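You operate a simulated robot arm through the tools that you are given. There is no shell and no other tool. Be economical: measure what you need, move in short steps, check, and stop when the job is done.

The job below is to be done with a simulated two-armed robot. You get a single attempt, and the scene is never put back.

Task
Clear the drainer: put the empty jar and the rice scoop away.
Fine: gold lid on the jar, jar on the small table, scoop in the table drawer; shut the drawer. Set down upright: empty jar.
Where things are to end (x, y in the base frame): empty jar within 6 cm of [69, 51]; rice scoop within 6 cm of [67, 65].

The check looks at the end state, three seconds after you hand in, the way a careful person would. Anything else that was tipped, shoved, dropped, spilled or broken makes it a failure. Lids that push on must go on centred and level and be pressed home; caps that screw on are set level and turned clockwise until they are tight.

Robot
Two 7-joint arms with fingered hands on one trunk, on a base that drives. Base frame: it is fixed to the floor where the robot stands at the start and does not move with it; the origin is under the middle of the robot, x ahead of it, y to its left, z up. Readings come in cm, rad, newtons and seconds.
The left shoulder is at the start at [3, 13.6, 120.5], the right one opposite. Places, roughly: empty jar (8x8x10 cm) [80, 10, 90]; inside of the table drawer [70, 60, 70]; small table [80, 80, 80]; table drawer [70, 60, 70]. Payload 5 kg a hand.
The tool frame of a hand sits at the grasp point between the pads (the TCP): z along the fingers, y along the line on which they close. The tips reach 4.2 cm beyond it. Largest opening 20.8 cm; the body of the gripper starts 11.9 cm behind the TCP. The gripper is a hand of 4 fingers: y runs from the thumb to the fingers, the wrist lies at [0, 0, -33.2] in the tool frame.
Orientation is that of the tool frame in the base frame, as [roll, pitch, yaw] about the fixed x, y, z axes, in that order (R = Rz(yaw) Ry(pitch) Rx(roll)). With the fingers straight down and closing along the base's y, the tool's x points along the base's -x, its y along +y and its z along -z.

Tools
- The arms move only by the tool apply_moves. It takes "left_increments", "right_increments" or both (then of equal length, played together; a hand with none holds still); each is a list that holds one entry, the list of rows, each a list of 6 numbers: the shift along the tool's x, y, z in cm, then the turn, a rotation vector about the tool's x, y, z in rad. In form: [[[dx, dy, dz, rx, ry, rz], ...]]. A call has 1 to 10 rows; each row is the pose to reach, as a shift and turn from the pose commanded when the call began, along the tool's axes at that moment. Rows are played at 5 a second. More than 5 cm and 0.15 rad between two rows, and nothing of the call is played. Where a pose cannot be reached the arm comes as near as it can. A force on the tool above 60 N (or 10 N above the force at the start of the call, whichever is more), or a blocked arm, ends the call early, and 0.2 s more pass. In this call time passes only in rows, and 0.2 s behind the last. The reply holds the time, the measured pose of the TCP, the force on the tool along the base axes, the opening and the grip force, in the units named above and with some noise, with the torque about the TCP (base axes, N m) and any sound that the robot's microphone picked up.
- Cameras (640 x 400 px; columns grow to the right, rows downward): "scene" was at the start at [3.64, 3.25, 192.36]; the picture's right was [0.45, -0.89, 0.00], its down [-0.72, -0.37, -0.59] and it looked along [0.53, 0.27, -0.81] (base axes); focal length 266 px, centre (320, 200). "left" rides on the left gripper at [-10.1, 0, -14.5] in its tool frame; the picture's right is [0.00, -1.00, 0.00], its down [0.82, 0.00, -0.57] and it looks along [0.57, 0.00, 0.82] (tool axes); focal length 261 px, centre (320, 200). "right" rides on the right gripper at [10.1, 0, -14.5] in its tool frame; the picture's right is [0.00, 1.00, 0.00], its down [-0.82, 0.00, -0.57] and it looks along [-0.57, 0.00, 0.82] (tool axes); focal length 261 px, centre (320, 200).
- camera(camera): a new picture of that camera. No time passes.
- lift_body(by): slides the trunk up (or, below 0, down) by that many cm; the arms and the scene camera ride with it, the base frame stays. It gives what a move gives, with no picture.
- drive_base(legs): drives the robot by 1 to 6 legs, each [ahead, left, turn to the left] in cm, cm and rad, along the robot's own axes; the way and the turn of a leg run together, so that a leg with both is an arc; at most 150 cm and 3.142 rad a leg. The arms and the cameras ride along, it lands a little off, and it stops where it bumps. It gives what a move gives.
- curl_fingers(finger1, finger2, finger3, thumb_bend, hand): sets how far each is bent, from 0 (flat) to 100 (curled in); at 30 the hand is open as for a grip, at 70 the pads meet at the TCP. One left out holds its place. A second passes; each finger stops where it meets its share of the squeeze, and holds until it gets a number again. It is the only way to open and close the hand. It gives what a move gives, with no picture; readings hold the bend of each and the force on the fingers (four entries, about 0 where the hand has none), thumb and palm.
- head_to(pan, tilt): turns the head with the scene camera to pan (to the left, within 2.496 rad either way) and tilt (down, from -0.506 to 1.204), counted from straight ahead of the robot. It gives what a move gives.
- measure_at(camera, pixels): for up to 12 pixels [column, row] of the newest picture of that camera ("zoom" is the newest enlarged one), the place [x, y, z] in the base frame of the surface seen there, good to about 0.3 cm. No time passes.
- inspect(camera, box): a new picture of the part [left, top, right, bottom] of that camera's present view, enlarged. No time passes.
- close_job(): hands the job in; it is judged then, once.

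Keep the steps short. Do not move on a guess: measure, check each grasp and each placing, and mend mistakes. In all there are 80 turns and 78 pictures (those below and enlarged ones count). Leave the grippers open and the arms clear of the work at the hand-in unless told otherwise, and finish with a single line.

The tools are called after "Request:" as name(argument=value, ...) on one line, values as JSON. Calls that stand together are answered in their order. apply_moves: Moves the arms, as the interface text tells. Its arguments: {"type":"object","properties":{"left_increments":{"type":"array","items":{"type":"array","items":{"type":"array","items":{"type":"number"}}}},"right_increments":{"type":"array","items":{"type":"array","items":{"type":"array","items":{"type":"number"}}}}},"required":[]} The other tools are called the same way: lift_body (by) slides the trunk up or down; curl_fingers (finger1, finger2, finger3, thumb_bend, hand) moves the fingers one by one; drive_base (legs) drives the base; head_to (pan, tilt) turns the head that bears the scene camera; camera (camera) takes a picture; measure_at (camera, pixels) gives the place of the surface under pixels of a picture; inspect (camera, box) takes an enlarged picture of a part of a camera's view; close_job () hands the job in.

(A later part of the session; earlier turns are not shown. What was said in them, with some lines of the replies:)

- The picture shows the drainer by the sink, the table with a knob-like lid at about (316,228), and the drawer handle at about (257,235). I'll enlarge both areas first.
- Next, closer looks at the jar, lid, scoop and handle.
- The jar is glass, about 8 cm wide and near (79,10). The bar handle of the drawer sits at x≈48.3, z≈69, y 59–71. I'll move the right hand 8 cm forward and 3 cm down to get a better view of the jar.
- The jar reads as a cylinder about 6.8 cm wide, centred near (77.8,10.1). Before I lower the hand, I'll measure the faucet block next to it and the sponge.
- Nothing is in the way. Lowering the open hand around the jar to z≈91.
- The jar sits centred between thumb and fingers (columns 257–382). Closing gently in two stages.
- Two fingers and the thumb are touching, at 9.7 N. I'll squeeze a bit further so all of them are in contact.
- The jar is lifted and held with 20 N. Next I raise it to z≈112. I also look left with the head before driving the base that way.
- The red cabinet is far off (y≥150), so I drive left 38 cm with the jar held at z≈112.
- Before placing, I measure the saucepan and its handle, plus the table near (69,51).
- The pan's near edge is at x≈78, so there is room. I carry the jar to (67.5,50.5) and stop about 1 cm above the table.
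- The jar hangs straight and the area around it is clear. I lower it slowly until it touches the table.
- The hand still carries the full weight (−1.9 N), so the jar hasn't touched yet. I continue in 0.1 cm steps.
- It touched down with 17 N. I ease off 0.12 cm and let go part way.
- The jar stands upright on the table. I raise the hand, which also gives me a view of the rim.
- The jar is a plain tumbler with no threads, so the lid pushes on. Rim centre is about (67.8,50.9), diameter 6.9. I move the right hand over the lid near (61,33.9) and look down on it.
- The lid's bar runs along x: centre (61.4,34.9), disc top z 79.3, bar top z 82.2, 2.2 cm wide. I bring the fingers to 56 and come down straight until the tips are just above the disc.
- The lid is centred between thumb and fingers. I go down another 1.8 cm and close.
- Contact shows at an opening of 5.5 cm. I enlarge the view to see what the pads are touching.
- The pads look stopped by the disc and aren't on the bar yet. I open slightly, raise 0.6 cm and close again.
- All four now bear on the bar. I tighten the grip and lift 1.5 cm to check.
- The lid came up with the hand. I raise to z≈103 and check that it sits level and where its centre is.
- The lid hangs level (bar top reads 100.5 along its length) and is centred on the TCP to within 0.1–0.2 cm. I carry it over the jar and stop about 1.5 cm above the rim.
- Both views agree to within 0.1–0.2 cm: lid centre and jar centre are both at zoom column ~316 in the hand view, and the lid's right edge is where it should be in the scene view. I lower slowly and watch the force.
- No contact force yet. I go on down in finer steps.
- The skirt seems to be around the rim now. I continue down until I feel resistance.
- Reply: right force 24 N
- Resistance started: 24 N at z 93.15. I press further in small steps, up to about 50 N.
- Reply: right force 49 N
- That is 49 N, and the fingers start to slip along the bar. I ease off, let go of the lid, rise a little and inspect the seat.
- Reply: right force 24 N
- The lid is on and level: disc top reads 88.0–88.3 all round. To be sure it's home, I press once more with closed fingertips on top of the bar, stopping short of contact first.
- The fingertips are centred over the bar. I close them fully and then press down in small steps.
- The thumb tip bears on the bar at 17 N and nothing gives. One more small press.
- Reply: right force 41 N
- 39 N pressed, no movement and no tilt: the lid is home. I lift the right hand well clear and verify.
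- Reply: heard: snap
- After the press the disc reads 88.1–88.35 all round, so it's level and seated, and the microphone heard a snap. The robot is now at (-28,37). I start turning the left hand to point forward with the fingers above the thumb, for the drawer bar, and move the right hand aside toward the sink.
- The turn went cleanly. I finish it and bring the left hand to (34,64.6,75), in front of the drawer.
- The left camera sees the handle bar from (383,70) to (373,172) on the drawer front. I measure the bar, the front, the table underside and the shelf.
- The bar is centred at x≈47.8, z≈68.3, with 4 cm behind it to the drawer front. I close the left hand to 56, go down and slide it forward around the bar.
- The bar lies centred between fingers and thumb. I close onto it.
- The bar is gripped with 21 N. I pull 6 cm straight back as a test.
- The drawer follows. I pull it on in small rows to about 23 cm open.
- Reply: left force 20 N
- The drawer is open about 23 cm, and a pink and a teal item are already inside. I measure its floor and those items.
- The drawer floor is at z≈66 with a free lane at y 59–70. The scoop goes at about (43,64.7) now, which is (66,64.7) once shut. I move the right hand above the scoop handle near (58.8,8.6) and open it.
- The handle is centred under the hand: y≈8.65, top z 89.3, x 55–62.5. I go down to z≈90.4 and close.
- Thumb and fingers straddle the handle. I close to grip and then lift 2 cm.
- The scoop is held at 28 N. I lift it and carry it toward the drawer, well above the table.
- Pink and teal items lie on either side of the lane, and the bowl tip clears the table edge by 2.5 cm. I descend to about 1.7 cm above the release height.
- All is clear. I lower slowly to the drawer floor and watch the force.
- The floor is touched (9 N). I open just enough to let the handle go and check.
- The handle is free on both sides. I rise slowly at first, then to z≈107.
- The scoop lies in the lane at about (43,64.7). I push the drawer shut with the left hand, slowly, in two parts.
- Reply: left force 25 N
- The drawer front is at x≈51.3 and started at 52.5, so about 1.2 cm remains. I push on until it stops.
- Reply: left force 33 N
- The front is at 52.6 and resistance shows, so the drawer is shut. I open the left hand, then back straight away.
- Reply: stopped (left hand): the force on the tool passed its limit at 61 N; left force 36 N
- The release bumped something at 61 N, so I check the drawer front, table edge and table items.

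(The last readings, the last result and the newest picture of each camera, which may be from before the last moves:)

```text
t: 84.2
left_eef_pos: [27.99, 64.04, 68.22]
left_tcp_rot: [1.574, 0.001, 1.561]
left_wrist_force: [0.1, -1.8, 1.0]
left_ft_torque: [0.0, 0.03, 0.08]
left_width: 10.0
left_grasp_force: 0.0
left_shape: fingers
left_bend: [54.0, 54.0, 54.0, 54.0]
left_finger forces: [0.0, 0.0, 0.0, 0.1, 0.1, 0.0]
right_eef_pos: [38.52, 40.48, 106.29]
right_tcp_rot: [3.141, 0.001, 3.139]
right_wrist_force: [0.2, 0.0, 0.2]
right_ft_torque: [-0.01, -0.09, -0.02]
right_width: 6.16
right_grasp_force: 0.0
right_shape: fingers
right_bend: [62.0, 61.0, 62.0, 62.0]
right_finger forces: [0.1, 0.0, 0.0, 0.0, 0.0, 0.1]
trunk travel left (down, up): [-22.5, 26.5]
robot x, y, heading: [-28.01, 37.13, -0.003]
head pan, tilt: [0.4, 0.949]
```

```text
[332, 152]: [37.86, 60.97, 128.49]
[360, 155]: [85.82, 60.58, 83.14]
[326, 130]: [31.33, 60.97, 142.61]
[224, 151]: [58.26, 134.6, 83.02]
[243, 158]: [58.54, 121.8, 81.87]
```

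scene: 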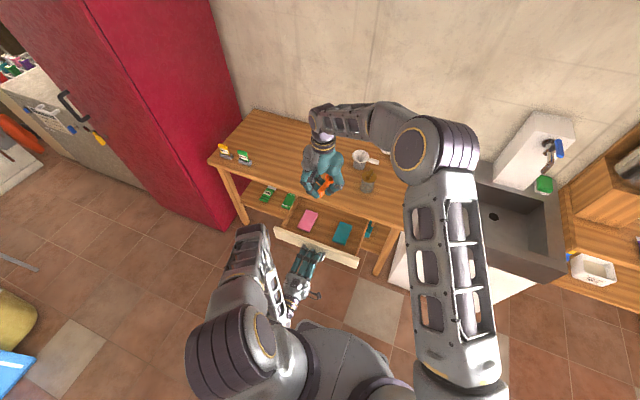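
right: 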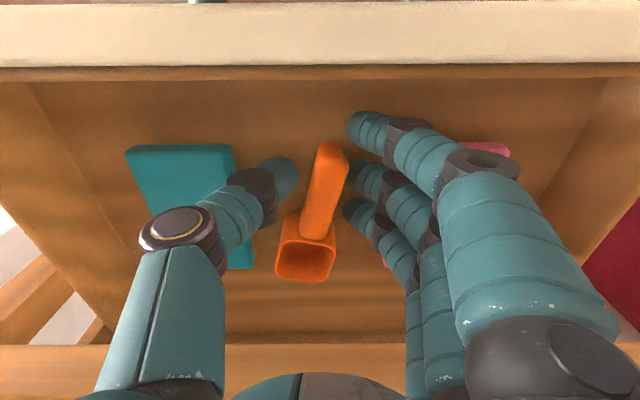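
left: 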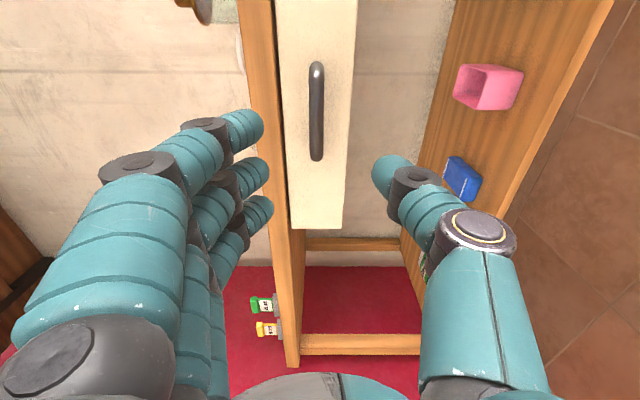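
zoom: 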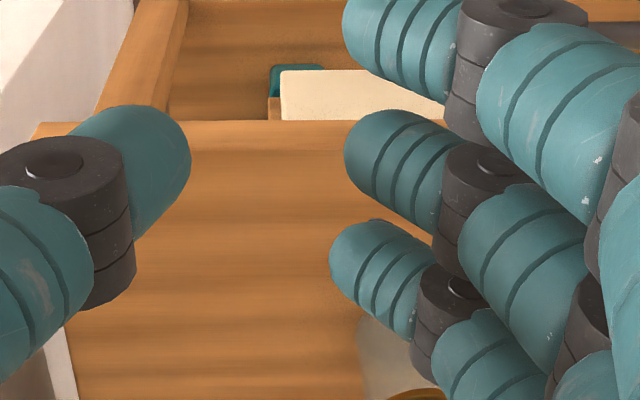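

The table edge is unchanged (51.8) and the drawer is shut (52.5). I move the right hand aside, open both hands and inspect the jar.

Request:
apply_moves(right_increments=[[[0, -4, -2, 0, 0, 0], [0, -8, -4, 0, 0, 0], [0, -12, -6, 0, 0, 0], [0, -16, -8, 0, 0, 0], [0, -20, -8, 0, 0, 0]]])

Request:
curl_fingers(hand="right", finger1=30, finger2=30, finger3=30, thumb_bend=30)

Request:
curl_fingers(hand="left", finger1=30, finger2=30, finger3=30, thumb_bend=30)

Request:
camera(camera="scene")

Request:
inspect(camera="scene", box=[340, 150, 400, 205])

Request:
measure_at(camera="zoom", pixels=[[300, 190], [330, 190], [250, 230], [290, 245], [330, 230], [300, 160], [250, 190], [340, 200]])

```text
t: 85.3
left_eef_pos: [28.08, 64.1, 67.99]
left_tcp_rot: [1.576, 0.001, 1.561]
left_wrist_force: [0.0, -0.9, 0.5]
left_ft_torque: [0.0, -0.03, 0.08]
left_width: 10.01
left_grasp_force: 0.1
left_shape: fingers
left_bend: [54.0, 54.0, 54.0, 54.0]
left_finger forces: [0.0, 0.0, 0.0, 0.1, 0.0, 0.1]
right_eef_pos: [38.48, 20.74, 114.0]
right_tcp_rot: [3.139, -0.002, 3.14]
right_wrist_force: [0.1, 0.4, -0.4]
right_ft_torque: [0.1, 0.02, 0.01]
right_width: 6.19
right_grasp_force: 0.1
right_shape: fingers
right_bend: [62.0, 61.0, 62.0, 62.0]
right_finger forces: [0.0, 0.0, 0.0, 0.0, 0.0, 0.0]
trunk travel left (down, up): [-22.5, 26.5]
robot x, y, heading: [-27.94, 36.59, -0.004]
head pan, tilt: [0.4, 0.949]
```

```text
t: 86.3
left_eef_pos: [28.08, 64.01, 68.09]
left_tcp_rot: [1.578, 0.003, 1.561]
left_wrist_force: [1.0, 0.2, 0.0]
left_ft_torque: [-0.02, -0.02, -0.02]
left_width: 10.0
left_grasp_force: 0.1
left_shape: fingers
left_bend: [54.0, 54.0, 54.0, 54.0]
left_finger forces: [0.0, 0.0, 0.0, 0.0, 0.1, 0.0]
right_eef_pos: [38.46, 20.72, 113.98]
right_tcp_rot: [-3.141, -0.001, 3.139]
right_wrist_force: [-0.1, 0.6, -0.5]
right_ft_torque: [-0.03, 0.0, -0.01]
right_width: 22.34
right_grasp_force: 0.1
right_shape: fingers
right_bend: [30.0, 30.0, 30.0, 30.0]
right_finger forces: [0.0, 0.1, 0.0, 0.0, 0.0, 0.1]
trunk travel left (down, up): [-22.5, 26.5]
robot x, y, heading: [-27.99, 36.62, -0.01]
head pan, tilt: [0.4, 0.949]
```

```text
t: 87.3
left_eef_pos: [28.14, 64.07, 68.0]
left_tcp_rot: [1.577, 0.003, 1.562]
left_wrist_force: [0.1, -0.3, -1.0]
left_ft_torque: [0.0, 0.0, -0.04]
left_width: 22.33
left_grasp_force: 0.0
left_shape: fingers
left_bend: [30.0, 30.0, 30.0, 30.0]
left_finger forces: [0.0, 0.0, 0.0, 0.0, 0.1, 0.0]
right_eef_pos: [38.64, 20.74, 114.01]
right_tcp_rot: [3.14, 0.002, 3.14]
right_wrist_force: [0.2, 0.0, -0.4]
right_ft_torque: [-0.03, -0.02, 0.02]
right_width: 22.33
right_grasp_force: 0.0
right_shape: fingers
right_bend: [30.0, 30.0, 30.0, 30.0]
right_finger forces: [0.1, 0.0, 0.0, 0.0, 0.1, 0.1]
trunk travel left (down, up): [-22.5, 26.5]
robot x, y, heading: [-28.17, 36.68, -0.004]
head pan, tilt: [0.4, 0.949]
```

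```text
8 pictures are left
```

scene: 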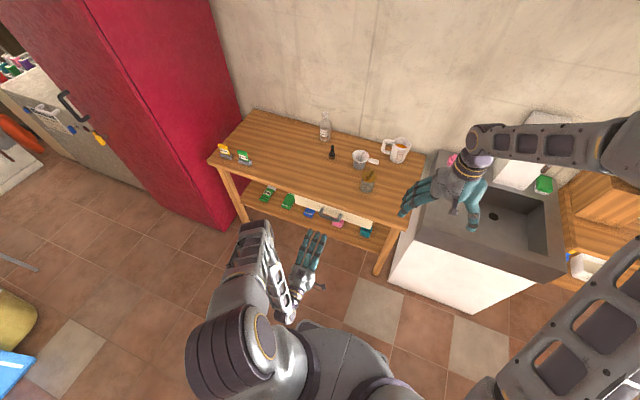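

```text
7.27 times, centred on (370, 178) of scene
```

zoom: 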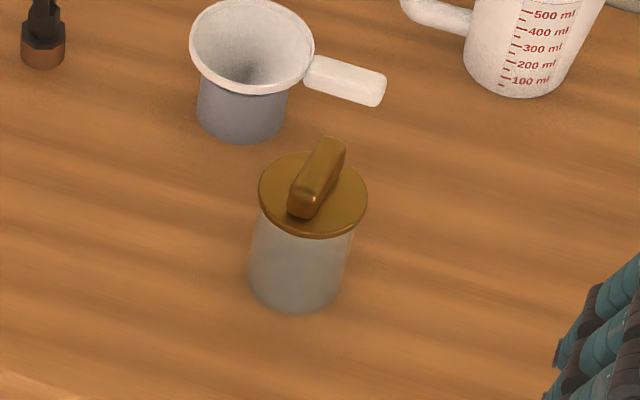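

```text
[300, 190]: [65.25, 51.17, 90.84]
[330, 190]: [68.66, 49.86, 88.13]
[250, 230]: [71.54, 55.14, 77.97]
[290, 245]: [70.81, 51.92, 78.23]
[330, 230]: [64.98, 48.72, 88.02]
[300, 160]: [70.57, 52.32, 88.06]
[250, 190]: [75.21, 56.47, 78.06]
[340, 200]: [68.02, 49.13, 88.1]
```

The lid is level (88.0–88.1 across) and its flange sits on the glass, with the jar upright at about (68,51). The drawer is shut with the scoop at about (66,65). Nothing else moved, and both hands are open and clear. Handing in.

Request:
close_job()

```text
The job is handed in.
```

The jar is upright on the small table at about (68, 51) with the gold lid pressed on, and the rice scoop is in the shut drawer at about (66, 65).
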